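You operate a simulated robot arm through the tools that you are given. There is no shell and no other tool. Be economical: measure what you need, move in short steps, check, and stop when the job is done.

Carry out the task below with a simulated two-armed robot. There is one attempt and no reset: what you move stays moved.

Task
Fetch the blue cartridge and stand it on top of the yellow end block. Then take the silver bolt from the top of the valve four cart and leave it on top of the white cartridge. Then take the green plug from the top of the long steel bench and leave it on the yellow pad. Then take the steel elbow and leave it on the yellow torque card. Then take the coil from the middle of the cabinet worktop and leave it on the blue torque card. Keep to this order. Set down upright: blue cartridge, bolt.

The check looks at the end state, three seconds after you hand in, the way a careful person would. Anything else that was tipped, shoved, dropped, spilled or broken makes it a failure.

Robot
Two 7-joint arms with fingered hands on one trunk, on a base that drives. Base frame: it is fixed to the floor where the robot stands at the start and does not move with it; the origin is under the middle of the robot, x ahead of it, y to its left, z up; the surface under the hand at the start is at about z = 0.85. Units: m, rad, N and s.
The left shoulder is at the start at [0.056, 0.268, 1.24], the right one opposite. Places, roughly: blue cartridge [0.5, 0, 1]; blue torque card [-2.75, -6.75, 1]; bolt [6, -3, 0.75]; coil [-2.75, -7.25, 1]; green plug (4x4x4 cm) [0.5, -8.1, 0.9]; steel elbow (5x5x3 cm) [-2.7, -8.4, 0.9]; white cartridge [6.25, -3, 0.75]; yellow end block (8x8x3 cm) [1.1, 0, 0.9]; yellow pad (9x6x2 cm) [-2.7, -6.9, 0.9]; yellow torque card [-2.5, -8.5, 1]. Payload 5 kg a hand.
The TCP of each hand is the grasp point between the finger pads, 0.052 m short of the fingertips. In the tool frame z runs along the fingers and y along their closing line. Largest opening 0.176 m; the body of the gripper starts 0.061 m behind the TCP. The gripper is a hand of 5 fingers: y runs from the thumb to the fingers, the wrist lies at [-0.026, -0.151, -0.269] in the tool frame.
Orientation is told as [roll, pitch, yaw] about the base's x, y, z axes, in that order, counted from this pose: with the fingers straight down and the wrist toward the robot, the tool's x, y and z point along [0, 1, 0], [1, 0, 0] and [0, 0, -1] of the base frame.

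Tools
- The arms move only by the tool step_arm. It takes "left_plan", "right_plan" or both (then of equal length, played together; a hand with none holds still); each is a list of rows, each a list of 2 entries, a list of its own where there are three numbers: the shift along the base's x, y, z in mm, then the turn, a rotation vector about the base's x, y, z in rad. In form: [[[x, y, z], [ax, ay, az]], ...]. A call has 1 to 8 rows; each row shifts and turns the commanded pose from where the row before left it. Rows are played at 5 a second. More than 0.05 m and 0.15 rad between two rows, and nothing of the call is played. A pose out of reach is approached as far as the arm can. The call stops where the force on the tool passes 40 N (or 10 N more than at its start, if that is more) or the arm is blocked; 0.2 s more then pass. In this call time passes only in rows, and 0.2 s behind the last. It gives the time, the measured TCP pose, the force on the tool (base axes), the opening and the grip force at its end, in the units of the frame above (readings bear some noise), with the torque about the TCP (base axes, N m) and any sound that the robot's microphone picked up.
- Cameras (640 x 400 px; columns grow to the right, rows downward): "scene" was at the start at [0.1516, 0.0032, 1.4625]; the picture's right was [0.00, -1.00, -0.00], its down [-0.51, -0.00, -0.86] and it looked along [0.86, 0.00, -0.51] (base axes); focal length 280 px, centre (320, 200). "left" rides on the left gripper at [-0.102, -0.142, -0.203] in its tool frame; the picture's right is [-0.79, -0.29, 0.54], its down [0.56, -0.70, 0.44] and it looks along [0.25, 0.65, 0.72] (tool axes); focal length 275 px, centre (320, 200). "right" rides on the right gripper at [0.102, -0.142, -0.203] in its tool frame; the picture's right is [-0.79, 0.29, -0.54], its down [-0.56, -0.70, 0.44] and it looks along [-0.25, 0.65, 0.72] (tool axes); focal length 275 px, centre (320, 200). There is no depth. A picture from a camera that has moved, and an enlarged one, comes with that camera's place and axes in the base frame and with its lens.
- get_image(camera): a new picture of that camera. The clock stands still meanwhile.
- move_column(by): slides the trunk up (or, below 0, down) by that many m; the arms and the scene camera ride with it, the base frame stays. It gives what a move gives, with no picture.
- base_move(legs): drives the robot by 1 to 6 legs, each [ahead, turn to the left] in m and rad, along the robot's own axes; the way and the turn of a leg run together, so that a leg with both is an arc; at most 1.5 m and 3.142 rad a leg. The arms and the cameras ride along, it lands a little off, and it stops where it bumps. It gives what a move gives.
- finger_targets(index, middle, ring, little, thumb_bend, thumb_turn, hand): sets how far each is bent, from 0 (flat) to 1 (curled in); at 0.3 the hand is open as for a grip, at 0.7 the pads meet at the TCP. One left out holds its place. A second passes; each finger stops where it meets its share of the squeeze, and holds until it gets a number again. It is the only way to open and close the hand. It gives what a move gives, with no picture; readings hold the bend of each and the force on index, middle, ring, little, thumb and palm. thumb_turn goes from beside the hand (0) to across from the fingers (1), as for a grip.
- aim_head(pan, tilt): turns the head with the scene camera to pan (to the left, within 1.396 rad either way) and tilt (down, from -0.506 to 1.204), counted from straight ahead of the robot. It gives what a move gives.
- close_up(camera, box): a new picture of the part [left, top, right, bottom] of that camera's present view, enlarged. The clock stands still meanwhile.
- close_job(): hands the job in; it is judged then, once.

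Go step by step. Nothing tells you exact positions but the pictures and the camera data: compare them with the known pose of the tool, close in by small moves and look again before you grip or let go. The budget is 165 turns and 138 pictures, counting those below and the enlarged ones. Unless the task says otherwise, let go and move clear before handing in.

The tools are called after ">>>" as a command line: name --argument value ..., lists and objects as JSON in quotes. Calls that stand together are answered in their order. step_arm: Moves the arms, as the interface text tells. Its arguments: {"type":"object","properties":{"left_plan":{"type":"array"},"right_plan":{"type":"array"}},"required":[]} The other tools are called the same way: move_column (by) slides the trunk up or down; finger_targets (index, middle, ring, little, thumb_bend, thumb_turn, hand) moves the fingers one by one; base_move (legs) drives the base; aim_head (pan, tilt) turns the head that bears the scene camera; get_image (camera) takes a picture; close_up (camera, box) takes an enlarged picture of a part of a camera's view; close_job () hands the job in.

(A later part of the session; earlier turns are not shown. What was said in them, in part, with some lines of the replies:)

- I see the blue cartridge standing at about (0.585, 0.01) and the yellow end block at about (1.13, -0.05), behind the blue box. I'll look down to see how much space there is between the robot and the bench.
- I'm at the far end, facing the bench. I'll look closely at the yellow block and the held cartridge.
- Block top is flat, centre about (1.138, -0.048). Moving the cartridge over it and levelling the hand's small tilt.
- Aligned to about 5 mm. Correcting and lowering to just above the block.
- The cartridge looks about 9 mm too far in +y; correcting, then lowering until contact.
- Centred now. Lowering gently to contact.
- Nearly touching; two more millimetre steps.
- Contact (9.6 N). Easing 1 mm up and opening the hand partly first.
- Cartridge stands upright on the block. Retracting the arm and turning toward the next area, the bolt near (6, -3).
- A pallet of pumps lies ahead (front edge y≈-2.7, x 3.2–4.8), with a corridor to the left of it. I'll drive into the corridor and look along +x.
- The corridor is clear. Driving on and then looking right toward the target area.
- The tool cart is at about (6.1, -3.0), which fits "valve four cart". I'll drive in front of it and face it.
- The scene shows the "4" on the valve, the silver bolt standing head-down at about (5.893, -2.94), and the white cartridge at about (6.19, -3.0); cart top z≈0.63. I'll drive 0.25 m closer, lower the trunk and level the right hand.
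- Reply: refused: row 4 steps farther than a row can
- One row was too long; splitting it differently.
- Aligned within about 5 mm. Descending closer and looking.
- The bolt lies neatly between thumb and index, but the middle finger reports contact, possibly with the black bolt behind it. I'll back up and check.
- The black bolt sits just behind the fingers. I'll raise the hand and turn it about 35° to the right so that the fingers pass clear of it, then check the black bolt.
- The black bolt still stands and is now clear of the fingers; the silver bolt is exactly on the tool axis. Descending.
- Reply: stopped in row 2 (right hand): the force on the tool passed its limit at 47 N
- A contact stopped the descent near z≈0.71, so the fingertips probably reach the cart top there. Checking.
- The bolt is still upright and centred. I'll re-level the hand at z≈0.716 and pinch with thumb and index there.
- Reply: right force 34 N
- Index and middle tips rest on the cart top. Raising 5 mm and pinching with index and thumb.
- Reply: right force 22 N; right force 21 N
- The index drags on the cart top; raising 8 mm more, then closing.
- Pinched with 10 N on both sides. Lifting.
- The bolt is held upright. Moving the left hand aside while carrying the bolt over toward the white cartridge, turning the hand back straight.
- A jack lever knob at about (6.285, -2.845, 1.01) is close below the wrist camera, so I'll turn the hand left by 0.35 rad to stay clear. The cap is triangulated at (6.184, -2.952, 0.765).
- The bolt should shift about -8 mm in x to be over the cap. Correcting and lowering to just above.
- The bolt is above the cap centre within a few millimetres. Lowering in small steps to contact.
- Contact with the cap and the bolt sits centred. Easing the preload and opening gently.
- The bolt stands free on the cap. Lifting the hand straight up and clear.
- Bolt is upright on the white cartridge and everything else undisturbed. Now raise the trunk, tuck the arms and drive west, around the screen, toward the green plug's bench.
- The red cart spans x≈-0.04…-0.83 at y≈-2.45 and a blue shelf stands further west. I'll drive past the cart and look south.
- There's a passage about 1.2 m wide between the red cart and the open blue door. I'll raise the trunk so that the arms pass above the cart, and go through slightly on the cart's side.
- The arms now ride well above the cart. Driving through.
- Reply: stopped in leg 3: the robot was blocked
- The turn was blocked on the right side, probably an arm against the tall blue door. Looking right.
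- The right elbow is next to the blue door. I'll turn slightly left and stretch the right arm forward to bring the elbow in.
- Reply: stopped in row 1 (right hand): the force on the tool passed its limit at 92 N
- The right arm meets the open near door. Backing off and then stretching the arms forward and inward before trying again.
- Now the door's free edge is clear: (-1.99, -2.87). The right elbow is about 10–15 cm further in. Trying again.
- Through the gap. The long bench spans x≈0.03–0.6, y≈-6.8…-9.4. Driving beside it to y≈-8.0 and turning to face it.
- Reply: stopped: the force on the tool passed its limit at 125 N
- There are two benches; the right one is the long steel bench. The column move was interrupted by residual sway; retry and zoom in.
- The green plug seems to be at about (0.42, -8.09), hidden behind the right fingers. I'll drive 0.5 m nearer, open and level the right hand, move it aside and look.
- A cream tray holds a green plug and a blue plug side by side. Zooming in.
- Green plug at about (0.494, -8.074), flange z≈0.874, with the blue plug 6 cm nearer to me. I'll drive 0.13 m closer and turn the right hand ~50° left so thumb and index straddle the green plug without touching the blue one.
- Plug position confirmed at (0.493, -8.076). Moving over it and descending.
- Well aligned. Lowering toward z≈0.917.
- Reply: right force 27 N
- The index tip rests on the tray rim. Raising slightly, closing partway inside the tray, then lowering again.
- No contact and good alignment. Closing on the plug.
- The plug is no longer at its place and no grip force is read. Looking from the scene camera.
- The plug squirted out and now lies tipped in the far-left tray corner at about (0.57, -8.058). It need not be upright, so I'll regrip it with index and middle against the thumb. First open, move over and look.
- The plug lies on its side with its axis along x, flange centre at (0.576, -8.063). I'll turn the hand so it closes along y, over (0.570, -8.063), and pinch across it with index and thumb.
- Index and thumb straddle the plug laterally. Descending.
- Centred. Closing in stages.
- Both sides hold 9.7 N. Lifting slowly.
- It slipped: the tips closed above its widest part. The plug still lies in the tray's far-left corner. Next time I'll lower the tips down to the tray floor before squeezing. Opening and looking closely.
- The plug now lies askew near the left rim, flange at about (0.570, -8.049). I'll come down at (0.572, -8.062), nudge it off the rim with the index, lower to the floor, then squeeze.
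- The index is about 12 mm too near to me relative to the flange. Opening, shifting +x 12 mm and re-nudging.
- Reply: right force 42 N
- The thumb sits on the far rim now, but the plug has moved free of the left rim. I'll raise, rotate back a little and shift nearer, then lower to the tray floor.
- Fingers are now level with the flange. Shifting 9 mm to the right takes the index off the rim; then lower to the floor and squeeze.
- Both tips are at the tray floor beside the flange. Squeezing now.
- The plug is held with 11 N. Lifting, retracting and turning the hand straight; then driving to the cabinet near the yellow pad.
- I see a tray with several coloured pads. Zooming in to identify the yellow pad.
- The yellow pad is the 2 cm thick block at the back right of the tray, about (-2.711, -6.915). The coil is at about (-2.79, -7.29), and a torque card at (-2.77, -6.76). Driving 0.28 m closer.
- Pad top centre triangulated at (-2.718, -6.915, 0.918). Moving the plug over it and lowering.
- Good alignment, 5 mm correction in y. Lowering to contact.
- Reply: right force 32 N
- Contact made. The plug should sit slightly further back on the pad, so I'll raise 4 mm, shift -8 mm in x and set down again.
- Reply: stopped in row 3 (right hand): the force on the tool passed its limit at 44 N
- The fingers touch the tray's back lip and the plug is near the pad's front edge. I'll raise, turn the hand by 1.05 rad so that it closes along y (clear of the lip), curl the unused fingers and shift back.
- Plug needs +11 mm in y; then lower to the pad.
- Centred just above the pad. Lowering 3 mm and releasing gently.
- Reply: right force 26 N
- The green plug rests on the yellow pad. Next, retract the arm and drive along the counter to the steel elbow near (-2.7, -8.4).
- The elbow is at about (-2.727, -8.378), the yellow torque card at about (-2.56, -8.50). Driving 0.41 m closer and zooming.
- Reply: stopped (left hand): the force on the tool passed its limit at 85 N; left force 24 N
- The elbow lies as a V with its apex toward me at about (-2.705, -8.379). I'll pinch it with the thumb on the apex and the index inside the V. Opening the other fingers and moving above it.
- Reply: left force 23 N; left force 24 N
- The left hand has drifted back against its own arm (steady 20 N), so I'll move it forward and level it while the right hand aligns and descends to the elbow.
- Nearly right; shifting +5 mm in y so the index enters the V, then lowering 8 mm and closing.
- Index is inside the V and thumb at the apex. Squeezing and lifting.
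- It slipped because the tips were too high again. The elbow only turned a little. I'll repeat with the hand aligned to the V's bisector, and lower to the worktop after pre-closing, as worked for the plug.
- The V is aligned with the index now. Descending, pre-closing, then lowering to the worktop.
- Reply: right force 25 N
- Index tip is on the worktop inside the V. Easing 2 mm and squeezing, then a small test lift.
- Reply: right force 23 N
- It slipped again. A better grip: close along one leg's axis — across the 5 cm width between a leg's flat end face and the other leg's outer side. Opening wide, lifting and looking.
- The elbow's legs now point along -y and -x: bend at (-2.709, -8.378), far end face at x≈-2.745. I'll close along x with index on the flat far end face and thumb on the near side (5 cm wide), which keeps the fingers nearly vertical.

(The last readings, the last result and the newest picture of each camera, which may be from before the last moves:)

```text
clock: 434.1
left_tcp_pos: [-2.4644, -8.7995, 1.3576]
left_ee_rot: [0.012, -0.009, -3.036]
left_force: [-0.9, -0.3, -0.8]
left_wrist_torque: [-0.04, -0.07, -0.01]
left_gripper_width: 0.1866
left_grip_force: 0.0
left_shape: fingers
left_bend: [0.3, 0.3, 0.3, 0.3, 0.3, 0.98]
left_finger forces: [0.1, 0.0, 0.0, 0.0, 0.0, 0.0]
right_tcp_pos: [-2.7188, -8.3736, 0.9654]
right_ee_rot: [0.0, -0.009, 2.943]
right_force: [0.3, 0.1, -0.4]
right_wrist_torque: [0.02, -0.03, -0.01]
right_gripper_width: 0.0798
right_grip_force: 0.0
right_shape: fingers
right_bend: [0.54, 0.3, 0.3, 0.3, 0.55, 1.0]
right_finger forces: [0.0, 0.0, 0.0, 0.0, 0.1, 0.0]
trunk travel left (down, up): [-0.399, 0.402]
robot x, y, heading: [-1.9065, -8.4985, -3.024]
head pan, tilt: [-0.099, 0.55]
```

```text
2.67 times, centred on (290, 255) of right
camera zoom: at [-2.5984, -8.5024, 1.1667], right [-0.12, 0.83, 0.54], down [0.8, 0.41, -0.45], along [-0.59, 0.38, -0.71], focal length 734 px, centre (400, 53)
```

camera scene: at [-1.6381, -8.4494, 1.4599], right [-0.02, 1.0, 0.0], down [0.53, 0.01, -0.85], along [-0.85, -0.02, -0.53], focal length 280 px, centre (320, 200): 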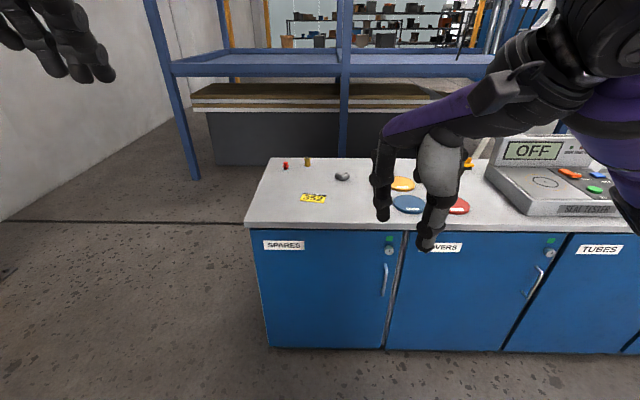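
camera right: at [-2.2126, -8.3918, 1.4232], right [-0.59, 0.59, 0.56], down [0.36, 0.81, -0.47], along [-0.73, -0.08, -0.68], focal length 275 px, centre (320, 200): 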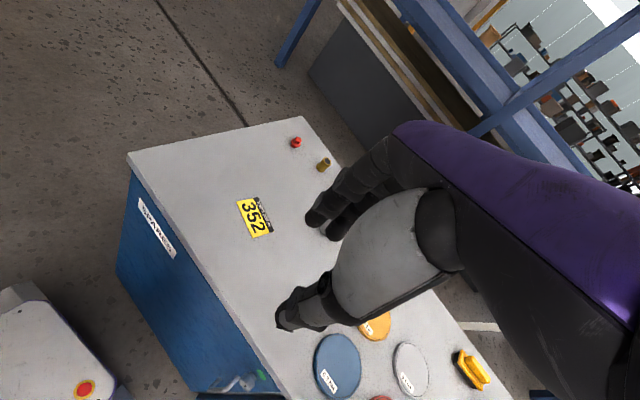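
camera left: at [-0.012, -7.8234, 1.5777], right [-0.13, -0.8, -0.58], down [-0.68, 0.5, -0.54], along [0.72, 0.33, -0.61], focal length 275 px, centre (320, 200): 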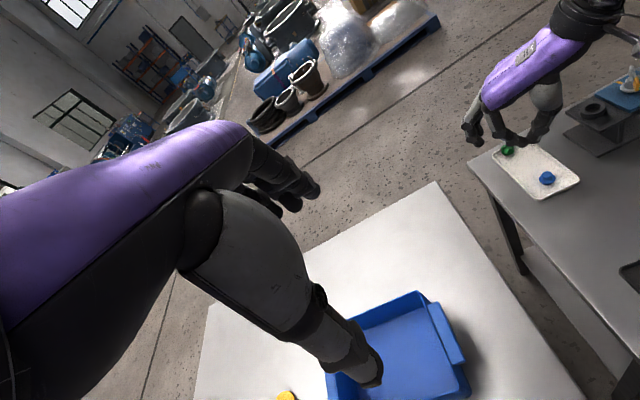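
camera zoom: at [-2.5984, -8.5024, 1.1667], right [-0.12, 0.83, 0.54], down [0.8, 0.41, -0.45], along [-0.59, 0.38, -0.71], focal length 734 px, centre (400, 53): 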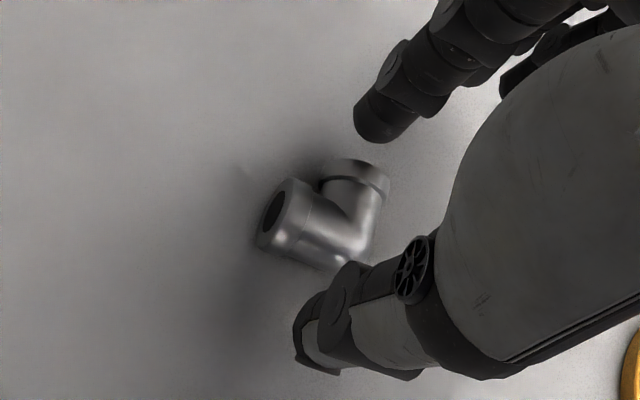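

Index and thumb line up with the far collar and the near side of the bend. Lowering, pre-closing, seating and squeezing.

>>> step_arm --right_plan '[[[0, 0, -6], [0, 0, 0]], [[0, 0, -3], [0, 0, 0]]]'

>>> finger_targets --hand "right" --index 0.6 --thumb_bend 0.6

>>> step_arm --right_plan '[[[0, 0, -3], [0, 0, 0]], [[0, 0, -2], [0, 0, 0]]]'

>>> finger_targets --hand "right" --index 0.72 --thumb_bend 0.72

>>> step_arm --right_plan '[[[0, 0, 4], [0, 0, 0]], [[0, 0, 6], [0, 0, 0]]]'

```text
clock: 434.7
left_tcp_pos: [-2.4608, -8.8005, 1.3592]
left_ee_rot: [0.013, -0.012, -3.04]
left_force: [0.2, 0.4, -0.3]
left_wrist_torque: [0.01, 0.02, 0.01]
left_gripper_width: 0.1866
left_grip_force: 0.0
left_shape: fingers
left_bend: [0.3, 0.3, 0.3, 0.3, 0.3, 0.98]
left_finger forces: [0.0, 0.1, 0.0, 0.0, 0.0, 0.1]
right_tcp_pos: [-2.714, -8.3757, 0.9554]
right_ee_rot: [0.0, -0.006, 2.945]
right_force: [0.8, 1.3, 0.0]
right_wrist_torque: [-0.01, -0.05, 0.02]
right_gripper_width: 0.0798
right_grip_force: 0.1
right_shape: fingers
right_bend: [0.54, 0.3, 0.3, 0.3, 0.55, 1.0]
right_finger forces: [0.2, 0.0, 0.0, 0.1, 0.0, 0.1]
trunk travel left (down, up): [-0.399, 0.402]
robot x, y, heading: [-1.9053, -8.4949, -3.023]
head pan, tilt: [-0.099, 0.55]
```

```text
clock: 435.7
left_tcp_pos: [-2.4584, -8.8017, 1.3586]
left_ee_rot: [0.011, -0.013, -3.037]
left_force: [0.0, 0.6, 0.0]
left_wrist_torque: [0.0, -0.01, -0.01]
left_gripper_width: 0.1865
left_grip_force: 0.0
left_shape: fingers
left_bend: [0.3, 0.3, 0.3, 0.3, 0.3, 0.97]
left_finger forces: [0.0, 0.1, 0.0, 0.0, 0.0, 0.0]
right_tcp_pos: [-2.7137, -8.3758, 0.954]
right_ee_rot: [-0.001, -0.007, 2.945]
right_force: [0.1, 0.0, -0.3]
right_wrist_torque: [0.0, 0.0, 0.02]
right_gripper_width: 0.0559
right_grip_force: 0.1
right_shape: fingers
right_bend: [0.6, 0.3, 0.3, 0.3, 0.6, 1.0]
right_finger forces: [0.0, 0.0, 0.0, 0.0, 0.0, 0.0]
trunk travel left (down, up): [-0.399, 0.402]
robot x, y, heading: [-1.9068, -8.4956, -3.027]
head pan, tilt: [-0.099, 0.55]
```

```text
clock: 436.3
left_tcp_pos: [-2.4607, -8.799, 1.3582]
left_ee_rot: [0.013, -0.014, -3.039]
left_force: [-1.1, -0.1, -0.1]
left_wrist_torque: [-0.01, -0.01, 0.02]
left_gripper_width: 0.1867
left_grip_force: 0.1
left_shape: fingers
left_bend: [0.3, 0.3, 0.3, 0.3, 0.3, 0.97]
left_finger forces: [0.0, 0.0, 0.1, 0.1, 0.0, 0.0]
right_tcp_pos: [-2.7148, -8.3719, 0.9482]
right_ee_rot: [-0.002, -0.008, 2.941]
right_force: [1.0, 0.5, 1.2]
right_wrist_torque: [0.01, -0.04, 0.04]
right_gripper_width: 0.0567
right_grip_force: 0.9
right_shape: fingers
right_bend: [0.6, 0.3, 0.3, 0.3, 0.6, 1.0]
right_finger forces: [0.0, 0.1, 0.1, 0.0, 0.8, 0.0]
trunk travel left (down, up): [-0.399, 0.402]
robot x, y, heading: [-1.9046, -8.4988, -3.029]
head pan, tilt: [-0.099, 0.55]
```

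```text
clock: 437.3
left_tcp_pos: [-2.4593, -8.7978, 1.3594]
left_ee_rot: [0.015, -0.013, -3.037]
left_force: [-1.2, -0.5, -0.3]
left_wrist_torque: [0.0, 0.01, 0.01]
left_gripper_width: 0.1865
left_grip_force: 0.2
left_shape: fingers
left_bend: [0.3, 0.3, 0.3, 0.3, 0.3, 0.97]
left_finger forces: [0.0, 0.0, 0.0, 0.1, 0.1, 0.1]
right_tcp_pos: [-2.7151, -8.3739, 0.9486]
right_ee_rot: [-0.001, -0.008, 2.943]
right_force: [0.5, -0.1, 0.8]
right_wrist_torque: [-0.01, 0.05, -0.01]
right_gripper_width: 0.0513
right_grip_force: 12.8
right_shape: fingers
right_bend: [0.58, 0.3, 0.3, 0.3, 0.65, 1.0]
right_finger forces: [13.5, 0.0, 0.0, 0.0, 12.3, 0.0]
trunk travel left (down, up): [-0.399, 0.402]
robot x, y, heading: [-1.9054, -8.4963, -3.024]
head pan, tilt: [-0.099, 0.55]
```

```text
clock: 437.9
left_tcp_pos: [-2.4604, -8.7952, 1.3592]
left_ee_rot: [0.016, -0.009, -3.036]
left_force: [0.3, -1.0, -0.6]
left_wrist_torque: [0.02, 0.01, 0.01]
left_gripper_width: 0.1866
left_grip_force: 0.1
left_shape: fingers
left_bend: [0.3, 0.3, 0.3, 0.3, 0.3, 0.97]
left_finger forces: [0.0, 0.1, 0.1, 0.0, 0.1, 0.1]
right_tcp_pos: [-2.7129, -8.3693, 0.9536]
right_ee_rot: [-0.002, -0.001, 2.941]
right_force: [-0.8, 0.1, -2.7]
right_wrist_torque: [0.01, -0.06, 0.01]
right_gripper_width: 0.0513
right_grip_force: 12.8
right_shape: fingers
right_bend: [0.58, 0.3, 0.3, 0.3, 0.65, 1.0]
right_finger forces: [13.9, 0.0, 0.1, 0.0, 11.5, 0.0]
trunk travel left (down, up): [-0.399, 0.402]
robot x, y, heading: [-1.908, -8.4991, -3.027]
head pan, tilt: [-0.099, 0.55]
```

Held with 12 N at 5.1 cm. Lifting and carrying over to the yellow torque card at about (-2.565, -8.496).

>>> step_arm --right_plan '[[[0, 0, 15], [0, 0, 0]], [[0, 0, 25], [0, 0, 0]], [[28, -18, 15], [0, 0, 0]], [[31, -22, 0], [0, 0, 0]], [[31, -23, 0], [0, 0, 0]], [[31, -23, 0], [0, 0, 0]], [[31, -24, 0], [0, 0, 0]]]'

>>> close_up --camera "scene" --box '[250, 200, 430, 340]'

```text
clock: 439.5
left_tcp_pos: [-2.4661, -8.8002, 1.3561]
left_ee_rot: [0.011, -0.008, -3.035]
left_force: [1.8, -2.9, -0.6]
left_wrist_torque: [0.39, 0.26, -0.01]
left_gripper_width: 0.1866
left_grip_force: 0.0
left_shape: fingers
left_bend: [0.3, 0.3, 0.3, 0.3, 0.3, 0.98]
left_finger forces: [0.0, 0.0, 0.0, 0.0, 0.1, 0.1]
right_tcp_pos: [-2.5656, -8.4887, 1.0065]
right_ee_rot: [-0.001, -0.001, 2.943]
right_force: [1.7, -1.4, -0.9]
right_wrist_torque: [0.2, 0.19, -0.07]
right_gripper_width: 0.0511
right_grip_force: 12.7
right_shape: fingers
right_bend: [0.58, 0.3, 0.3, 0.3, 0.66, 1.0]
right_finger forces: [13.8, 0.1, 0.0, 0.1, 11.8, 0.0]
trunk travel left (down, up): [-0.399, 0.402]
robot x, y, heading: [-1.9047, -8.4964, -3.023]
head pan, tilt: [-0.099, 0.55]
```

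```text
2.86 times, centred on (340, 270) of scene
camera zoom: at [-2.0516, -8.5052, 1.4596], right [-0.02, 1.0, 0.0], down [0.53, 0.01, -0.85], along [-0.85, -0.01, -0.53], focal length 800 px, centre (263, 0)
```

zoom: 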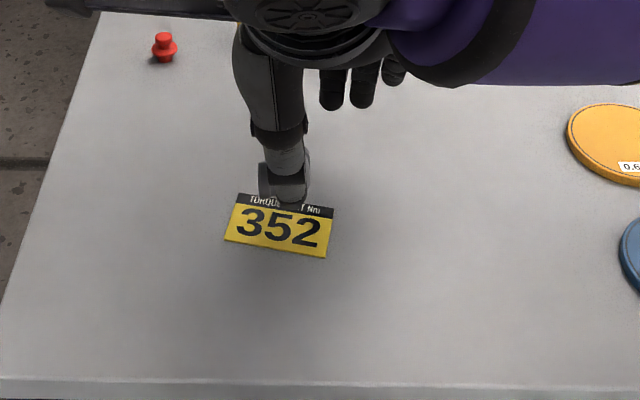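

Shifting (+5, +9) mm to centre it on the card, then lowering to contact.

>>> step_arm --right_plan '[[[3, 5, -20], [0, 0, 0]], [[2, 4, -20], [0, 0, 0]], [[0, 0, -8], [0, 0, 0]], [[0, 0, -4], [0, 0, 0]], [[0, 0, -2], [0, 0, 0]]]'

```text
clock: 440.7
left_tcp_pos: [-2.4688, -8.7983, 1.3543]
left_ee_rot: [0.013, -0.006, -3.038]
left_force: [-1.3, -0.6, 0.0]
left_wrist_torque: [0.02, -0.04, 0.01]
left_gripper_width: 0.1868
left_grip_force: 0.2
left_shape: fingers
left_bend: [0.3, 0.3, 0.3, 0.3, 0.3, 0.98]
left_finger forces: [0.0, 0.0, 0.0, 0.0, 0.0, 0.0]
right_tcp_pos: [-2.5614, -8.4731, 0.9546]
right_ee_rot: [0.001, 0.0, 2.944]
right_force: [-0.1, 0.2, -1.7]
right_wrist_torque: [0.05, -0.07, -0.06]
right_gripper_width: 0.0511
right_grip_force: 12.5
right_shape: fingers
right_bend: [0.58, 0.3, 0.3, 0.3, 0.66, 1.0]
right_finger forces: [13.8, 0.0, 0.0, 0.0, 11.6, 0.0]
trunk travel left (down, up): [-0.399, 0.402]
robot x, y, heading: [-1.9076, -8.4998, -3.027]
head pan, tilt: [-0.099, 0.55]
```

>>> step_arm --right_plan '[[[0, -3, -2], [0, 0, 0]], [[0, 0, -2], [0, 0, 0]]]'

>>> close_up --camera "right" --box '[180, 160, 380, 340]'

```text
clock: 441.3
left_tcp_pos: [-2.4671, -8.7976, 1.3564]
left_ee_rot: [0.017, -0.007, -3.036]
left_force: [0.6, 0.9, -0.8]
left_wrist_torque: [0.01, 0.0, 0.0]
left_gripper_width: 0.1866
left_grip_force: 0.0
left_shape: fingers
left_bend: [0.3, 0.3, 0.3, 0.3, 0.3, 0.98]
left_finger forces: [0.0, 0.1, 0.0, 0.0, 0.0, 0.1]
right_tcp_pos: [-2.5632, -8.4778, 0.9512]
right_ee_rot: [0.002, -0.001, 2.943]
right_force: [0.4, 0.3, 4.6]
right_wrist_torque: [-0.04, 0.14, 0.0]
right_gripper_width: 0.0511
right_grip_force: 12.5
right_shape: fingers
right_bend: [0.58, 0.3, 0.3, 0.3, 0.66, 1.0]
right_finger forces: [13.7, 0.1, 0.0, 0.1, 12.5, 0.0]
trunk travel left (down, up): [-0.399, 0.402]
robot x, y, heading: [-1.9067, -8.5004, -3.026]
head pan, tilt: [-0.099, 0.55]
```

```text
2.22 times, centred on (280, 250) of right
camera zoom: at [-2.4429, -8.6053, 1.1535], right [-0.12, 0.83, 0.54], down [0.8, 0.41, -0.44], along [-0.59, 0.37, -0.71], focal length 612 px, centre (409, 89)
```

zoom: 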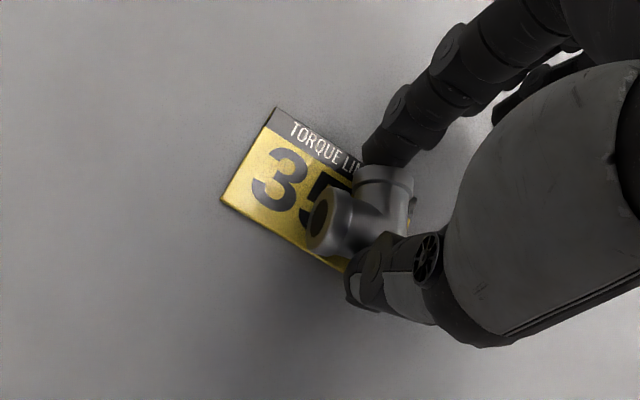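

Contact made, but the elbow sits toward the card's right end. Raising, shifting (-6, -16) mm and lowering again.

>>> step_arm --right_plan '[[[0, 0, 10], [0, 0, 0]], [[-3, -8, 0], [0, 0, 0]], [[-3, -8, 0], [0, 0, 0]], [[0, 0, -6], [0, 0, 0]], [[0, 0, -4], [0, 0, 0]]]'

>>> close_up --camera "right" --box '[180, 160, 380, 340]'

```text
clock: 442.5
left_tcp_pos: [-2.4665, -8.7967, 1.3566]
left_ee_rot: [0.014, -0.007, -3.036]
left_force: [0.0, -0.2, -0.1]
left_wrist_torque: [0.02, 0.05, -0.02]
left_gripper_width: 0.1865
left_grip_force: 0.0
left_shape: fingers
left_bend: [0.3, 0.3, 0.3, 0.3, 0.3, 0.98]
left_finger forces: [0.0, 0.0, 0.0, 0.0, 0.1, 0.0]
right_tcp_pos: [-2.5688, -8.4925, 0.9508]
right_ee_rot: [0.004, -0.001, 2.945]
right_force: [0.6, 0.3, 6.4]
right_wrist_torque: [0.02, 0.25, 0.0]
right_gripper_width: 0.0509
right_grip_force: 13.7
right_shape: fingers
right_bend: [0.58, 0.3, 0.3, 0.3, 0.66, 1.0]
right_finger forces: [14.2, 0.1, 0.0, 0.1, 12.6, 0.0]
trunk travel left (down, up): [-0.399, 0.402]
robot x, y, heading: [-1.9091, -8.4941, -3.026]
head pan, tilt: [-0.099, 0.55]
```

```text
2.22 times, centred on (280, 250) of right
camera zoom: at [-2.4494, -8.6206, 1.1531], right [-0.12, 0.83, 0.54], down [0.8, 0.41, -0.45], along [-0.59, 0.37, -0.71], focal length 612 px, centre (409, 89)
```

zoom: 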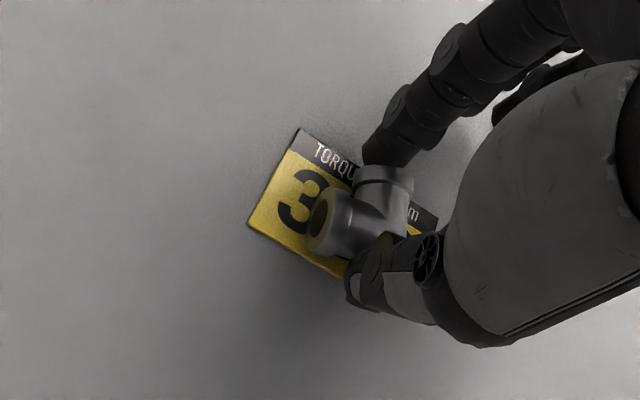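

The elbow is now centred on the card. Releasing and lifting away.

>>> finger_targets --hand "right" --index 0.53 --thumb_bend 0.57

>>> step_arm --right_plan '[[[0, 0, 20], [0, 0, 0]], [[0, 0, 40], [0, 0, 0]], [[0, 0, 45], [0, 0, 0]], [[0, 20, 45], [0, 0, 0]], [[0, 30, 35], [0, 0, 0]], [[0, 40, 20], [0, 0, 0]], [[0, 40, 0], [0, 0, 0]], [[0, 40, 0], [0, 0, 0]]]'

>>> close_up --camera "scene" --box '[250, 190, 430, 330]'

```text
clock: 443.5
left_tcp_pos: [-2.4678, -8.7978, 1.3568]
left_ee_rot: [0.016, -0.007, -3.037]
left_force: [-0.7, -0.9, 0.2]
left_wrist_torque: [0.01, -0.03, 0.01]
left_gripper_width: 0.1864
left_grip_force: 0.0
left_shape: fingers
left_bend: [0.3, 0.3, 0.3, 0.3, 0.3, 0.98]
left_finger forces: [0.1, 0.0, 0.1, 0.0, 0.0, 0.1]
right_tcp_pos: [-2.5708, -8.4924, 0.9495]
right_ee_rot: [0.001, 0.0, 2.945]
right_force: [0.0, -0.1, -0.4]
right_wrist_torque: [-0.04, -0.02, 0.01]
right_gripper_width: 0.0791
right_grip_force: 0.1
right_shape: fingers
right_bend: [0.53, 0.3, 0.3, 0.3, 0.56, 1.0]
right_finger forces: [0.1, 0.1, 0.0, 0.1, 0.1, 0.0]
trunk travel left (down, up): [-0.399, 0.402]
robot x, y, heading: [-1.9065, -8.4985, -3.025]
head pan, tilt: [-0.099, 0.55]
```

```text
clock: 445.3
left_tcp_pos: [-2.4666, -8.7941, 1.3567]
left_ee_rot: [0.015, -0.007, -3.038]
left_force: [1.0, 2.8, 1.7]
left_wrist_torque: [-0.31, 0.12, 0.04]
left_gripper_width: 0.1867
left_grip_force: 0.0
left_shape: fingers
left_bend: [0.3, 0.3, 0.3, 0.3, 0.3, 0.98]
left_finger forces: [0.0, 0.0, 0.1, 0.0, 0.0, 0.1]
right_tcp_pos: [-2.571, -8.3239, 1.154]
right_ee_rot: [0.002, -0.001, 2.944]
right_force: [1.2, 0.6, 0.5]
right_wrist_torque: [-0.18, 0.09, 0.02]
right_gripper_width: 0.0795
right_grip_force: 0.0
right_shape: fingers
right_bend: [0.53, 0.3, 0.3, 0.3, 0.56, 1.0]
right_finger forces: [0.1, 0.0, 0.0, 0.0, 0.0, 0.0]
trunk travel left (down, up): [-0.399, 0.402]
robot x, y, heading: [-1.9057, -8.4978, -3.023]
head pan, tilt: [-0.099, 0.55]
```

```text
2.86 times, centred on (340, 260) of scene
camera zoom: at [-2.0526, -8.5004, 1.4597], right [-0.02, 1.0, 0.0], down [0.53, 0.01, -0.85], along [-0.85, -0.01, -0.53], focal length 800 px, centre (263, 29)
```

zoom: 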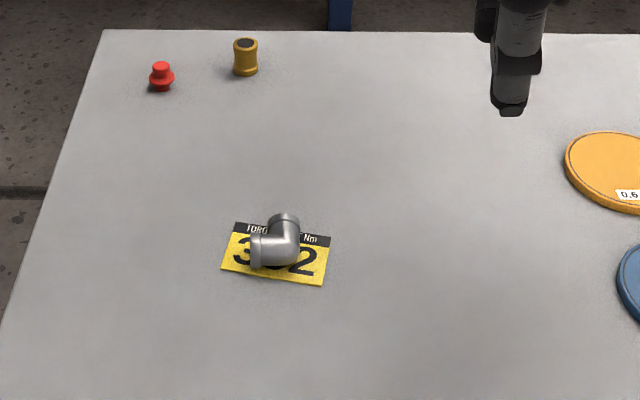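

The elbow lies on the yellow card. Last item: the coil at about (-2.80, -7.283), to go on the blue card at about (-2.80, -6.72). Driving along the counter to y≈-7.15.

>>> base_move --legs '[[-0.3, 0], [0, -1.7], [1.32, 0], [0, 1.6], [0.3, 0]]'

>>> aim_head --pan 0 --tilt 0.55

>>> get_image --camera "scene"

```text
clock: 471.0
left_tcp_pos: [-2.4917, -7.4025, 1.3554]
left_ee_rot: [0.012, -0.006, -3.132]
left_force: [0.1, -4.4, 0.1]
left_wrist_torque: [0.53, 0.04, -0.04]
left_gripper_width: 0.1865
left_grip_force: 0.1
left_shape: fingers
left_bend: [0.3, 0.3, 0.3, 0.3, 0.3, 0.98]
left_finger forces: [0.0, 0.1, 0.1, 0.0, 0.0, 0.0]
right_tcp_pos: [-2.5483, -6.9218, 1.1525]
right_ee_rot: [-0.003, -0.003, 2.849]
right_force: [-0.4, -3.4, 0.5]
right_wrist_torque: [0.46, -0.12, -0.06]
right_gripper_width: 0.0792
right_grip_force: 0.0
right_shape: fingers
right_bend: [0.53, 0.3, 0.3, 0.3, 0.56, 1.0]
right_finger forces: [0.0, 0.0, 0.0, 0.0, 0.1, 0.1]
trunk travel left (down, up): [-0.399, 0.402]
robot x, y, heading: [-1.899, -7.1419, -3.121]
head pan, tilt: [-0.099, 0.55]
```

```text
clock: 471.7
left_tcp_pos: [-2.4716, -7.4009, 1.3642]
left_ee_rot: [0.013, -0.022, -3.134]
left_force: [1.9, -0.5, 0.6]
left_wrist_torque: [0.12, 0.26, 0.04]
left_gripper_width: 0.1866
left_grip_force: 0.1
left_shape: fingers
left_bend: [0.3, 0.3, 0.3, 0.3, 0.3, 0.98]
left_finger forces: [0.1, 0.1, 0.0, 0.1, 0.0, 0.0]
right_tcp_pos: [-2.5311, -6.9203, 1.1623]
right_ee_rot: [0.007, -0.014, 2.85]
right_force: [1.2, -1.2, 1.3]
right_wrist_torque: [0.12, 0.18, -0.06]
right_gripper_width: 0.0792
right_grip_force: 0.1
right_shape: fingers
right_bend: [0.53, 0.3, 0.3, 0.3, 0.56, 1.0]
right_finger forces: [0.0, 0.0, 0.0, 0.1, 0.0, 0.0]
trunk travel left (down, up): [-0.399, 0.402]
robot x, y, heading: [-1.9035, -7.1403, -3.123]
head pan, tilt: [0.0, 0.55]
```

```text
7 pictures are left
camera scene: at [-2.0489, -7.1422, 1.4598], right [-0.02, 1.0, 0.0], down [0.53, 0.01, -0.85], along [-0.85, -0.02, -0.53], focal length 280 px, centre (320, 200)
```

scene: 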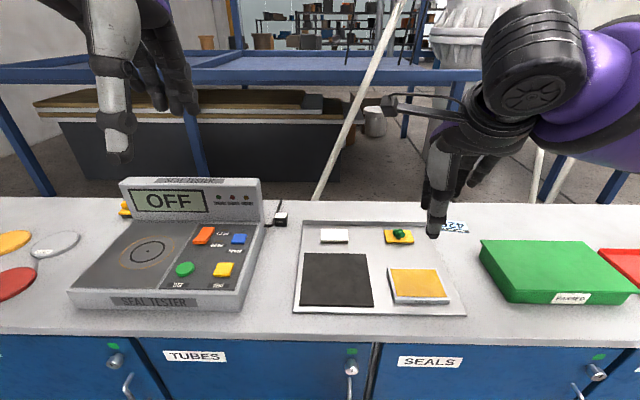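

I'm well placed; the coil is at (-2.80, -7.287). Moving the right hand over it, turned to keep clear of the tester panel.

>>> step_arm --right_plan '[[[-27, -36, 0], [-0.0005, -0.0017, 0.074]], [[-27, -36, 0], [-0.0005, -0.0017, 0.074]], [[-27, -36, 0], [-0.0005, -0.0017, 0.074]], [[-27, -36, 0], [-0.0005, -0.0017, 0.074]], [[-27, -36, 0], [-0.0005, -0.0017, 0.074]], [[-27, -36, 0], [-0.0005, -0.0017, 0.074]], [[-27, -36, 0], [-0.0005, -0.0017, 0.074]], [[-27, -36, 0], [-0.0005, -0.0017, 0.074]]]'

>>> step_arm --right_plan '[[[-27, -38, 0], [0, 0, 0]], [[-26, -37, 0], [0, 0, 0]], [[0, 0, -40], [0, 0, 0]], [[0, 0, -40], [0, 0, 0]], [[0, 0, -35], [0, 0, 0]]]'

>>> get_image --camera "right"

```text
clock: 473.5
left_tcp_pos: [-2.4743, -7.4021, 1.3615]
left_ee_rot: [0.014, -0.018, -3.132]
left_force: [-0.5, -3.1, -0.7]
left_wrist_torque: [0.23, -0.09, -0.02]
left_gripper_width: 0.1868
left_grip_force: 0.2
left_shape: fingers
left_bend: [0.3, 0.3, 0.3, 0.3, 0.3, 0.98]
left_finger forces: [0.0, 0.0, 0.0, 0.0, 0.0, 0.1]
right_tcp_pos: [-2.7477, -7.2043, 1.159]
right_ee_rot: [0.008, 0.0, -2.84]
right_force: [-0.2, -1.1, -0.9]
right_wrist_torque: [0.05, -0.09, 0.05]
right_gripper_width: 0.0793
right_grip_force: 0.1
right_shape: fingers
right_bend: [0.53, 0.3, 0.3, 0.3, 0.56, 1.0]
right_finger forces: [0.0, 0.0, 0.0, 0.0, 0.1, 0.1]
trunk travel left (down, up): [-0.399, 0.402]
robot x, y, heading: [-1.9007, -7.1395, -3.118]
head pan, tilt: [0.0, 0.55]
```

```text
clock: 474.7
left_tcp_pos: [-2.4755, -7.3992, 1.3615]
left_ee_rot: [0.017, -0.02, -3.133]
left_force: [-2.0, -0.7, -2.1]
left_wrist_torque: [0.03, -0.2, -0.06]
left_gripper_width: 0.187
left_grip_force: 0.1
left_shape: fingers
left_bend: [0.3, 0.3, 0.3, 0.3, 0.3, 0.98]
left_finger forces: [0.0, 0.0, 0.0, 0.1, 0.1, 0.1]
right_tcp_pos: [-2.8041, -7.2794, 1.0446]
right_ee_rot: [0.007, 0.001, -2.845]
right_force: [-1.2, 0.2, 1.2]
right_wrist_torque: [0.02, -0.13, 0.04]
right_gripper_width: 0.0794
right_grip_force: 0.0
right_shape: fingers
right_bend: [0.53, 0.3, 0.3, 0.3, 0.56, 1.0]
right_finger forces: [0.0, 0.0, 0.1, 0.1, 0.0, 0.0]
trunk travel left (down, up): [-0.399, 0.402]
robot x, y, heading: [-1.9069, -7.1429, -3.118]
head pan, tilt: [0.0, 0.55]
```

```text
6 pictures are left
camera right: at [-2.6391, -7.334, 1.2478], right [-0.51, 0.68, 0.53], down [0.51, 0.74, -0.45], along [-0.69, 0.04, -0.72], focal length 275 px, centre (320, 200)
```

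right: 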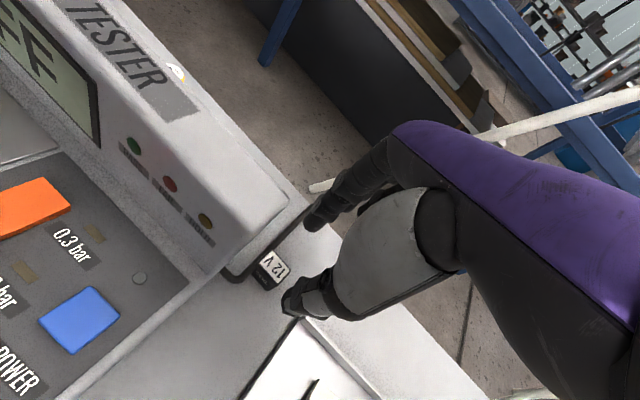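

The coil is at about (-2.809, -7.296), close to the tester's cable. I'll turn the hand slightly back, align over the coil and descend part-way.

>>> step_arm --right_plan '[[[-3, -7, 0], [0, 0, -0.078]], [[-2, -8, 0], [0, 0, -0.077]], [[0, 0, -35], [0, 0, 0]], [[0, 0, -30], [0, 0, 0]]]'

>>> close_up --camera "right" --box '[200, 180, 380, 330]'

```text
clock: 475.7
left_tcp_pos: [-2.4747, -7.3998, 1.3618]
left_ee_rot: [0.015, -0.019, -3.132]
left_force: [0.3, -0.9, -0.7]
left_wrist_torque: [0.09, -0.05, -0.01]
left_gripper_width: 0.1868
left_grip_force: 0.0
left_shape: fingers
left_bend: [0.3, 0.3, 0.3, 0.3, 0.3, 0.98]
left_finger forces: [0.1, 0.0, 0.0, 0.1, 0.0, 0.0]
right_tcp_pos: [-2.8092, -7.2994, 0.9793]
right_ee_rot: [0.01, -0.002, -2.998]
right_force: [-1.2, -0.5, 2.8]
right_wrist_torque: [0.09, -0.07, 0.04]
right_gripper_width: 0.0797
right_grip_force: 0.0
right_shape: fingers
right_bend: [0.53, 0.3, 0.3, 0.3, 0.56, 1.0]
right_finger forces: [0.1, 0.1, 0.0, 0.1, 0.0, 0.0]
trunk travel left (down, up): [-0.399, 0.402]
robot x, y, heading: [-1.9026, -7.1402, -3.117]
head pan, tilt: [0.0, 0.55]
```

```text
2.67 times, centred on (290, 255) of right
camera zoom: at [-2.6544, -7.3782, 1.1837], right [-0.4, 0.75, 0.53], down [0.62, 0.65, -0.45], along [-0.68, 0.15, -0.72], focal length 734 px, centre (400, 53)
```

zoom: 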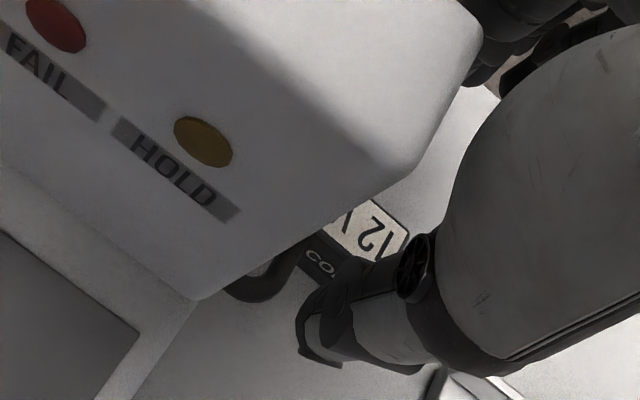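

Shifting +9 mm in y to centre on the coil, lowering, pre-closing, seating and squeezing.

>>> step_arm --right_plan '[[[-2, 9, 0], [0, 0, 0]], [[0, 0, -12], [0, 0, 0]], [[0, 0, -8], [0, 0, 0]], [[0, 0, -3], [0, 0, 0]]]'

>>> finger_targets --hand "right" --index 0.61 --thumb_bend 0.61

>>> step_arm --right_plan '[[[0, 0, -3], [0, 0, 0]], [[0, 0, -2], [0, 0, 0]]]'

>>> finger_targets --hand "right" --index 0.73 --thumb_bend 0.73

>>> step_arm --right_plan '[[[0, 0, 4], [0, 0, 0]], [[0, 0, 6], [0, 0, 0]]]'

```text
clock: 476.7
left_tcp_pos: [-2.4746, -7.3997, 1.3634]
left_ee_rot: [0.016, -0.02, -3.132]
left_force: [-0.2, -0.6, -0.5]
left_wrist_torque: [0.04, 0.04, -0.02]
left_gripper_width: 0.1866
left_grip_force: 0.0
left_shape: fingers
left_bend: [0.3, 0.3, 0.3, 0.3, 0.3, 0.98]
left_finger forces: [0.0, 0.0, 0.0, 0.1, 0.0, 0.0]
right_tcp_pos: [-2.8085, -7.2874, 0.9592]
right_ee_rot: [0.009, 0.003, -2.999]
right_force: [0.3, 0.3, 0.7]
right_wrist_torque: [0.02, 0.01, -0.01]
right_gripper_width: 0.0795
right_grip_force: 0.0
right_shape: fingers
right_bend: [0.53, 0.3, 0.3, 0.3, 0.56, 1.0]
right_finger forces: [0.1, 0.1, 0.0, 0.0, 0.1, 0.1]
trunk travel left (down, up): [-0.399, 0.402]
robot x, y, heading: [-1.9036, -7.1468, -3.115]
head pan, tilt: [0.0, 0.55]
```

```text
clock: 477.7
left_tcp_pos: [-2.474, -7.3995, 1.3636]
left_ee_rot: [0.016, -0.02, -3.133]
left_force: [-0.6, -0.1, -0.6]
left_wrist_torque: [-0.02, 0.02, 0.02]
left_gripper_width: 0.1867
left_grip_force: 0.0
left_shape: fingers
left_bend: [0.3, 0.3, 0.3, 0.3, 0.3, 0.98]
left_finger forces: [0.0, 0.0, 0.1, 0.0, 0.0, 0.0]
right_tcp_pos: [-2.8091, -7.2868, 0.9585]
right_ee_rot: [0.011, 0.0, -2.998]
right_force: [-0.2, 0.9, -0.9]
right_wrist_torque: [-0.05, -0.03, 0.03]
right_gripper_width: 0.0514
right_grip_force: 0.0
right_shape: fingers
right_bend: [0.61, 0.3, 0.3, 0.3, 0.61, 1.0]
right_finger forces: [0.0, 0.0, 0.0, 0.0, 0.1, 0.1]
trunk travel left (down, up): [-0.399, 0.402]
robot x, y, heading: [-1.9055, -7.1351, -3.118]
head pan, tilt: [0.0, 0.55]
```

```text
clock: 478.3
left_tcp_pos: [-2.4739, -7.3989, 1.3623]
left_ee_rot: [0.016, -0.02, -3.133]
left_force: [0.1, 0.3, 0.3]
left_wrist_torque: [0.03, 0.01, 0.0]
left_gripper_width: 0.187
left_grip_force: 0.0
left_shape: fingers
left_bend: [0.3, 0.3, 0.3, 0.3, 0.3, 0.98]
left_finger forces: [0.1, 0.1, 0.0, 0.0, 0.0, 0.0]
right_tcp_pos: [-2.8087, -7.2878, 0.9533]
right_ee_rot: [0.007, 0.0, -2.998]
right_force: [-0.1, 0.2, -1.0]
right_wrist_torque: [-0.03, 0.01, 0.0]
right_gripper_width: 0.0515
right_grip_force: 0.1
right_shape: fingers
right_bend: [0.61, 0.3, 0.3, 0.3, 0.61, 1.0]
right_finger forces: [0.0, 0.0, 0.0, 0.0, 0.0, 0.0]
trunk travel left (down, up): [-0.399, 0.402]
robot x, y, heading: [-1.9066, -7.1389, -3.122]
head pan, tilt: [0.0, 0.55]
```

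```text
clock: 479.3
left_tcp_pos: [-2.4752, -7.3996, 1.3632]
left_ee_rot: [0.016, -0.022, -3.132]
left_force: [0.3, -0.2, -0.3]
left_wrist_torque: [0.0, 0.02, 0.01]
left_gripper_width: 0.1867
left_grip_force: 0.1
left_shape: fingers
left_bend: [0.3, 0.3, 0.3, 0.3, 0.3, 0.98]
left_finger forces: [0.0, 0.0, 0.0, 0.0, 0.0, 0.0]
right_tcp_pos: [-2.809, -7.2865, 0.9547]
right_ee_rot: [0.008, 0.0, -2.998]
right_force: [0.2, -0.2, 1.0]
right_wrist_torque: [-0.04, 0.0, 0.03]
right_gripper_width: 0.0384
right_grip_force: 13.0
right_shape: fingers
right_bend: [0.62, 0.3, 0.3, 0.3, 0.68, 1.0]
right_finger forces: [13.0, 0.0, 0.0, 0.1, 13.4, 0.0]
trunk travel left (down, up): [-0.399, 0.402]
robot x, y, heading: [-1.9048, -7.1438, -3.122]
head pan, tilt: [0.0, 0.55]
```

```text
clock: 479.9
left_tcp_pos: [-2.4745, -7.3993, 1.3631]
left_ee_rot: [0.014, -0.021, -3.134]
left_force: [0.9, 0.1, 0.6]
left_wrist_torque: [0.02, 0.01, 0.0]
left_gripper_width: 0.1868
left_grip_force: 0.1
left_shape: fingers
left_bend: [0.3, 0.3, 0.3, 0.3, 0.3, 0.98]
left_finger forces: [0.1, 0.1, 0.0, 0.0, 0.1, 0.1]
right_tcp_pos: [-2.8087, -7.2871, 0.9626]
right_ee_rot: [0.007, 0.001, -2.999]
right_force: [0.3, 0.7, -1.8]
right_wrist_torque: [-0.03, 0.02, -0.01]
right_gripper_width: 0.0382
right_grip_force: 12.6
right_shape: fingers
right_bend: [0.62, 0.3, 0.3, 0.3, 0.68, 1.0]
right_finger forces: [13.0, 0.0, 0.0, 0.0, 13.0, 0.0]
trunk travel left (down, up): [-0.399, 0.402]
robot x, y, heading: [-1.9044, -7.1396, -3.119]
head pan, tilt: [0.0, 0.55]
```

The coil is held (13 N, 3.8 cm). Lifting it clear, driving 8 cm closer for reach, then moving right toward the blue card.

>>> step_arm --right_plan '[[[0, 0, 20], [0, 0, 0]], [[0, 0, 35], [0, 0, 0]], [[0, 0, 40], [0, 0, 0]], [[0, 10, 40], [0, 0, 0]], [[0, 45, 0], [0, 0, 0]], [[0, 48, 0], [0, 0, 0]], [[0, 48, 0], [0, 0, 0]], [[0, 48, 0], [0, 0, 0]]]'

>>> base_move --legs '[[0.07, 0]]'

>>> step_arm --right_plan '[[[10, 47, 0], [0, 0, 0]], [[10, 47, 0], [0, 0, 0]], [[10, 47, 0], [0, 0, 0]], [[10, 47, 0], [0, 0, 0]], [[10, 47, 0], [0, 0, 0]], [[10, 47, 0], [0, 0, 0]], [[5, 47, 0], [0, 0, 0]], [[5, 40, 0], [0, 0, 0]]]'

>>> get_image --camera "scene"

```text
clock: 481.7
left_tcp_pos: [-2.4739, -7.3985, 1.3641]
left_ee_rot: [0.016, -0.022, -3.135]
left_force: [0.5, 2.6, 0.0]
left_wrist_torque: [-0.24, 0.0, 0.04]
left_gripper_width: 0.1867
left_grip_force: 0.0
left_shape: fingers
left_bend: [0.3, 0.3, 0.3, 0.3, 0.3, 0.98]
left_finger forces: [0.0, 0.0, 0.1, 0.1, 0.1, 0.2]
right_tcp_pos: [-2.8089, -7.0903, 1.0977]
right_ee_rot: [0.007, 0.001, -2.994]
right_force: [0.7, -0.7, 0.0]
right_wrist_torque: [0.11, 0.06, 0.0]
right_gripper_width: 0.038
right_grip_force: 13.0
right_shape: fingers
right_bend: [0.62, 0.3, 0.3, 0.3, 0.68, 1.0]
right_finger forces: [12.9, 0.1, 0.1, 0.0, 12.9, 0.1]
trunk travel left (down, up): [-0.399, 0.402]
robot x, y, heading: [-1.9043, -7.142, -3.12]
head pan, tilt: [0.0, 0.55]
```

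```text
clock: 482.8
left_tcp_pos: [-2.5468, -7.3981, 1.362]
left_ee_rot: [0.016, -0.019, -3.135]
left_force: [-0.4, 0.7, -0.5]
left_wrist_torque: [-0.08, -0.1, -0.02]
left_gripper_width: 0.1868
left_grip_force: 0.1
left_shape: fingers
left_bend: [0.3, 0.3, 0.3, 0.3, 0.3, 0.98]
left_finger forces: [0.0, 0.0, 0.1, 0.0, 0.1, 0.0]
right_tcp_pos: [-2.8806, -7.0891, 1.0967]
right_ee_rot: [0.009, 0.003, -3.001]
right_force: [-1.2, 0.5, -2.2]
right_wrist_torque: [-0.11, -0.14, 0.01]
right_gripper_width: 0.038
right_grip_force: 13.1
right_shape: fingers
right_bend: [0.62, 0.3, 0.3, 0.3, 0.68, 1.0]
right_finger forces: [13.2, 0.0, 0.1, 0.1, 12.9, 0.0]
trunk travel left (down, up): [-0.399, 0.402]
robot x, y, heading: [-1.9721, -7.1384, -3.121]
head pan, tilt: [0.0, 0.55]
```

```text
clock: 484.6
left_tcp_pos: [-2.5273, -7.3968, 1.3713]
left_ee_rot: [0.017, -0.035, -3.136]
left_force: [-0.1, 1.8, 0.3]
left_wrist_torque: [-0.25, -0.02, 0.02]
left_gripper_width: 0.1871
left_grip_force: 0.1
left_shape: fingers
left_bend: [0.3, 0.3, 0.3, 0.3, 0.3, 0.97]
left_finger forces: [0.0, 0.0, 0.0, 0.0, 0.1, 0.1]
right_tcp_pos: [-2.7931, -6.721, 1.1105]
right_ee_rot: [0.008, -0.011, -3.001]
right_force: [0.1, 0.1, -1.9]
right_wrist_torque: [-0.06, -0.02, 0.03]
right_gripper_width: 0.0382
right_grip_force: 12.9
right_shape: fingers
right_bend: [0.61, 0.3, 0.3, 0.3, 0.68, 1.0]
right_finger forces: [12.9, 0.0, 0.0, 0.0, 12.6, 0.1]
trunk travel left (down, up): [-0.399, 0.402]
robot x, y, heading: [-1.9745, -7.1417, -3.119]
head pan, tilt: [0.0, 0.55]
```

```text
4 pictures are left
camera scene: at [-2.1214, -7.1408, 1.4595], right [-0.02, 1.0, 0.0], down [0.53, 0.01, -0.84], along [-0.84, -0.02, -0.53], focal length 280 px, centre (320, 200)
```

scene: 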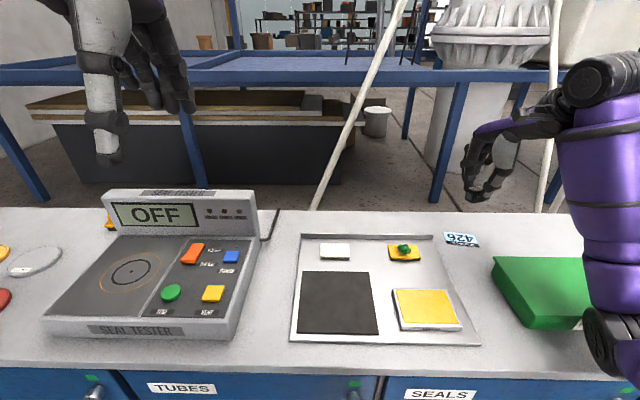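

Card centre at (-2.797, -6.718); the coil is almost directly above. Lowering.

>>> step_arm --right_plan '[[[-4, 3, -40], [0, -0.01, 0]], [[0, 0, -40], [0, 0, 0]], [[0, 0, -35], [0, 0, 0]], [[0, 0, -22], [0, 0, 0]]]'

>>> close_up --camera "right" --box '[180, 160, 380, 340]'

```text
clock: 485.6
left_tcp_pos: [-2.5256, -7.4024, 1.3706]
left_ee_rot: [0.014, -0.033, -3.132]
left_force: [1.5, -2.2, 0.0]
left_wrist_torque: [0.33, 0.19, -0.02]
left_gripper_width: 0.1866
left_grip_force: 0.0
left_shape: fingers
left_bend: [0.3, 0.3, 0.3, 0.3, 0.3, 0.98]
left_finger forces: [0.0, 0.0, 0.0, 0.0, 0.0, 0.0]
right_tcp_pos: [-2.7974, -6.7197, 0.9726]
right_ee_rot: [0.008, -0.005, -2.999]
right_force: [0.5, -1.1, 2.9]
right_wrist_torque: [0.29, 0.09, -0.04]
right_gripper_width: 0.038
right_grip_force: 12.9
right_shape: fingers
right_bend: [0.61, 0.3, 0.3, 0.3, 0.68, 1.0]
right_finger forces: [12.6, 0.0, 0.0, 0.1, 12.6, 0.0]
trunk travel left (down, up): [-0.399, 0.402]
robot x, y, heading: [-1.9735, -7.1418, -3.122]
head pan, tilt: [0.0, 0.55]
```

```text
2.22 times, centred on (280, 250) of right
camera zoom: at [-2.6406, -6.7997, 1.1747], right [-0.39, 0.75, 0.54], down [0.62, 0.65, -0.45], along [-0.68, 0.15, -0.71], focal length 612 px, centre (409, 89)
```

zoom: 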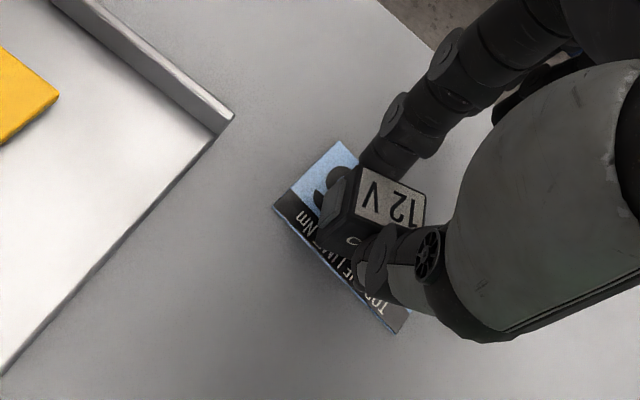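

The coil should move about 12 mm toward +y to be centred on the card; shifting, then lowering to contact.

>>> step_arm --right_plan '[[[-1, 6, 0], [0, 0, 0]], [[-1, 6, -6], [0, 0, 0]], [[0, 0, -5], [0, 0, 0]], [[0, 0, -3], [0, 0, 0]], [[0, 0, -2], [0, 0, 0]]]'

```text
clock: 486.8
left_tcp_pos: [-2.5269, -7.4002, 1.3699]
left_ee_rot: [0.015, -0.033, -3.137]
left_force: [-0.3, -0.2, 0.0]
left_wrist_torque: [0.09, 0.03, -0.02]
left_gripper_width: 0.1867
left_grip_force: 0.0
left_shape: fingers
left_bend: [0.3, 0.3, 0.3, 0.3, 0.3, 0.98]
left_finger forces: [0.1, 0.0, 0.0, 0.0, 0.0, 0.0]
right_tcp_pos: [-2.8008, -6.7053, 0.9568]
right_ee_rot: [0.008, -0.002, -3.001]
right_force: [-0.7, -0.9, -1.2]
right_wrist_torque: [0.1, 0.05, 0.01]
right_gripper_width: 0.0375
right_grip_force: 12.9
right_shape: fingers
right_bend: [0.61, 0.3, 0.3, 0.3, 0.68, 1.0]
right_finger forces: [12.8, 0.0, 0.0, 0.1, 12.6, 0.1]
trunk travel left (down, up): [-0.399, 0.402]
robot x, y, heading: [-1.9729, -7.1423, -3.121]
head pan, tilt: [0.0, 0.55]
```

>>> step_arm --right_plan '[[[0, 0, -2], [0, 0, 0]], [[0, 0, -1], [0, 0, 0]]]'

>>> close_up --camera "right" --box '[180, 160, 380, 340]'

```text
clock: 487.4
left_tcp_pos: [-2.5263, -7.4005, 1.3695]
left_ee_rot: [0.016, -0.036, -3.135]
left_force: [-1.2, -0.1, 0.2]
left_wrist_torque: [-0.09, 0.01, 0.02]
left_gripper_width: 0.1867
left_grip_force: 0.0
left_shape: fingers
left_bend: [0.3, 0.3, 0.3, 0.3, 0.3, 0.98]
left_finger forces: [0.1, 0.0, 0.0, 0.0, 0.1, 0.0]
right_tcp_pos: [-2.7993, -6.7054, 0.9555]
right_ee_rot: [0.007, -0.005, -3.003]
right_force: [1.7, 0.5, 9.4]
right_wrist_torque: [-0.18, 0.08, 0.01]
right_gripper_width: 0.0377
right_grip_force: 14.3
right_shape: fingers
right_bend: [0.61, 0.3, 0.3, 0.3, 0.68, 1.0]
right_finger forces: [13.3, 0.0, 0.0, 0.0, 15.4, 0.0]
trunk travel left (down, up): [-0.399, 0.402]
robot x, y, heading: [-1.9749, -7.1391, -3.121]
head pan, tilt: [0.0, 0.55]
```

```text
2.22 times, centred on (280, 250) of right
camera zoom: at [-2.6444, -6.7844, 1.1578], right [-0.39, 0.75, 0.54], down [0.62, 0.65, -0.45], along [-0.68, 0.15, -0.71], focal length 612 px, centre (409, 89)
```

zoom: 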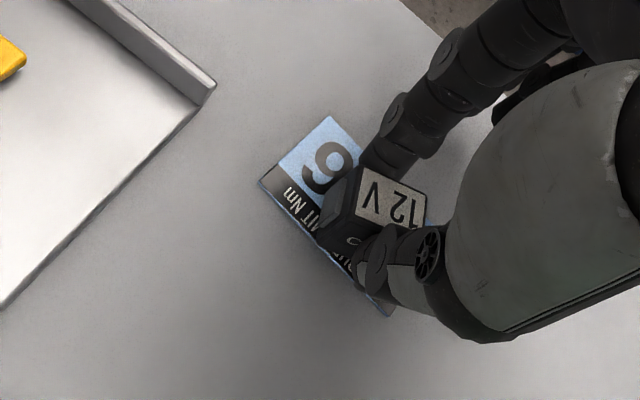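

The coil rests on the middle of the blue card. Releasing and lifting away.

>>> finger_targets --hand "right" --index 0.54 --thumb_bend 0.58

>>> step_arm --right_plan '[[[0, 0, 20], [0, 0, 0]], [[0, 0, 40], [0, 0, 0]], [[0, 0, 45], [0, 0, 0]], [[0, 0, 45], [0, 0, 0]], [[35, 20, 20], [0, 0, 0]], [[40, 20, 0], [0, 0, 0]], [[40, 20, 0], [0, 0, 0]], [[40, 20, 0], [0, 0, 0]]]'

>>> close_up --camera "scene" --box '[300, 200, 520, 340]'

```text
clock: 488.4
left_tcp_pos: [-2.5276, -7.3987, 1.3708]
left_ee_rot: [0.016, -0.035, -3.135]
left_force: [-0.5, -0.7, 0.4]
left_wrist_torque: [0.02, -0.01, -0.02]
left_gripper_width: 0.1866
left_grip_force: 0.1
left_shape: fingers
left_bend: [0.3, 0.3, 0.3, 0.3, 0.3, 0.98]
left_finger forces: [0.1, 0.0, 0.0, 0.0, 0.0, 0.0]
right_tcp_pos: [-2.8004, -6.7042, 0.9537]
right_ee_rot: [0.01, -0.002, -3.004]
right_force: [0.0, -1.4, 0.6]
right_wrist_torque: [0.0, 0.0, -0.01]
right_gripper_width: 0.0749
right_grip_force: 0.0
right_shape: fingers
right_bend: [0.54, 0.3, 0.3, 0.3, 0.57, 1.0]
right_finger forces: [0.0, 0.0, 0.1, 0.1, 0.0, 0.0]
trunk travel left (down, up): [-0.399, 0.402]
robot x, y, heading: [-1.9742, -7.1437, -3.122]
head pan, tilt: [0.0, 0.55]
```

```text
clock: 490.2
left_tcp_pos: [-2.5246, -7.3984, 1.3709]
left_ee_rot: [0.016, -0.034, -3.135]
left_force: [1.2, 0.4, 2.0]
left_wrist_torque: [-0.05, 0.17, 0.03]
left_gripper_width: 0.1866
left_grip_force: 0.0
left_shape: fingers
left_bend: [0.3, 0.3, 0.3, 0.3, 0.3, 0.98]
left_finger forces: [0.0, 0.0, 0.1, 0.0, 0.0, 0.0]
right_tcp_pos: [-2.6407, -6.6227, 1.1258]
right_ee_rot: [0.008, -0.003, -3.001]
right_force: [2.0, 0.5, 0.0]
right_wrist_torque: [0.01, 0.07, -0.01]
right_gripper_width: 0.0749
right_grip_force: 0.2
right_shape: fingers
right_bend: [0.54, 0.3, 0.3, 0.3, 0.57, 1.0]
right_finger forces: [0.0, 0.0, 0.0, 0.0, 0.0, 0.1]
trunk travel left (down, up): [-0.399, 0.402]
robot x, y, heading: [-1.9771, -7.1435, -3.121]
head pan, tilt: [0.0, 0.55]
```

```text
2.86 times, centred on (410, 270) of scene
camera zoom: at [-2.1198, -7.1423, 1.4599], right [-0.02, 1.0, 0.0], down [0.53, 0.01, -0.85], along [-0.85, -0.02, -0.53], focal length 800 px, centre (63, 0)
```

zoom: 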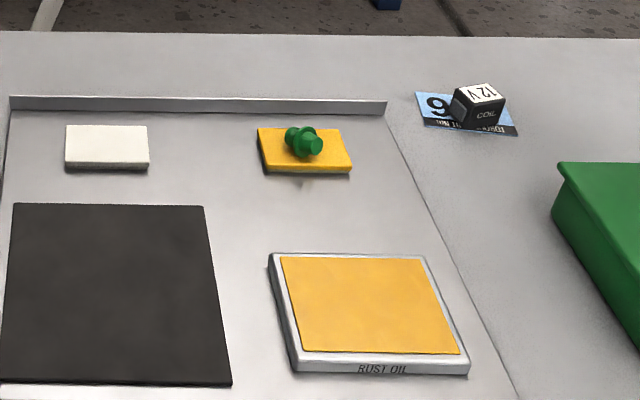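

All five items are in place, the plug is still on the yellow pad, and both hands are clear. Handing in.

>>> close_job

```text
The job is handed in.
```

I moved all five items in the order you gave, let go of each one, and handed the job in. Each sat correctly in the picture I took just after releasing it.

- **Blue cartridge:** standing upright on the yellow end block.
- **Silver bolt:** upright, head down, on top of the white cartridge.
- **Green plug:** on the yellow pad, lying on its side. The task didn't ask for this one upright.
- **Steel elbow:** on the yellow torque card.
- **Coil:** on the blue torque card.

Some contact along the way could count against the result:

- **Blue cabinet door:** the robot's right arm pressed against the open door twice while driving through the gap by the red cart. I saw no change in the door, but I didn't measure it.
- **Black bolt:** the hand may have touched it on the valve cart while I reached for the silver one. It was still standing afterwards.
- **Green plug:** it slipped out of the grip twice in its tray before I lifted it. It never left the tray.
- **Steel elbow:** it slipped twice on the worktop before the grip held.
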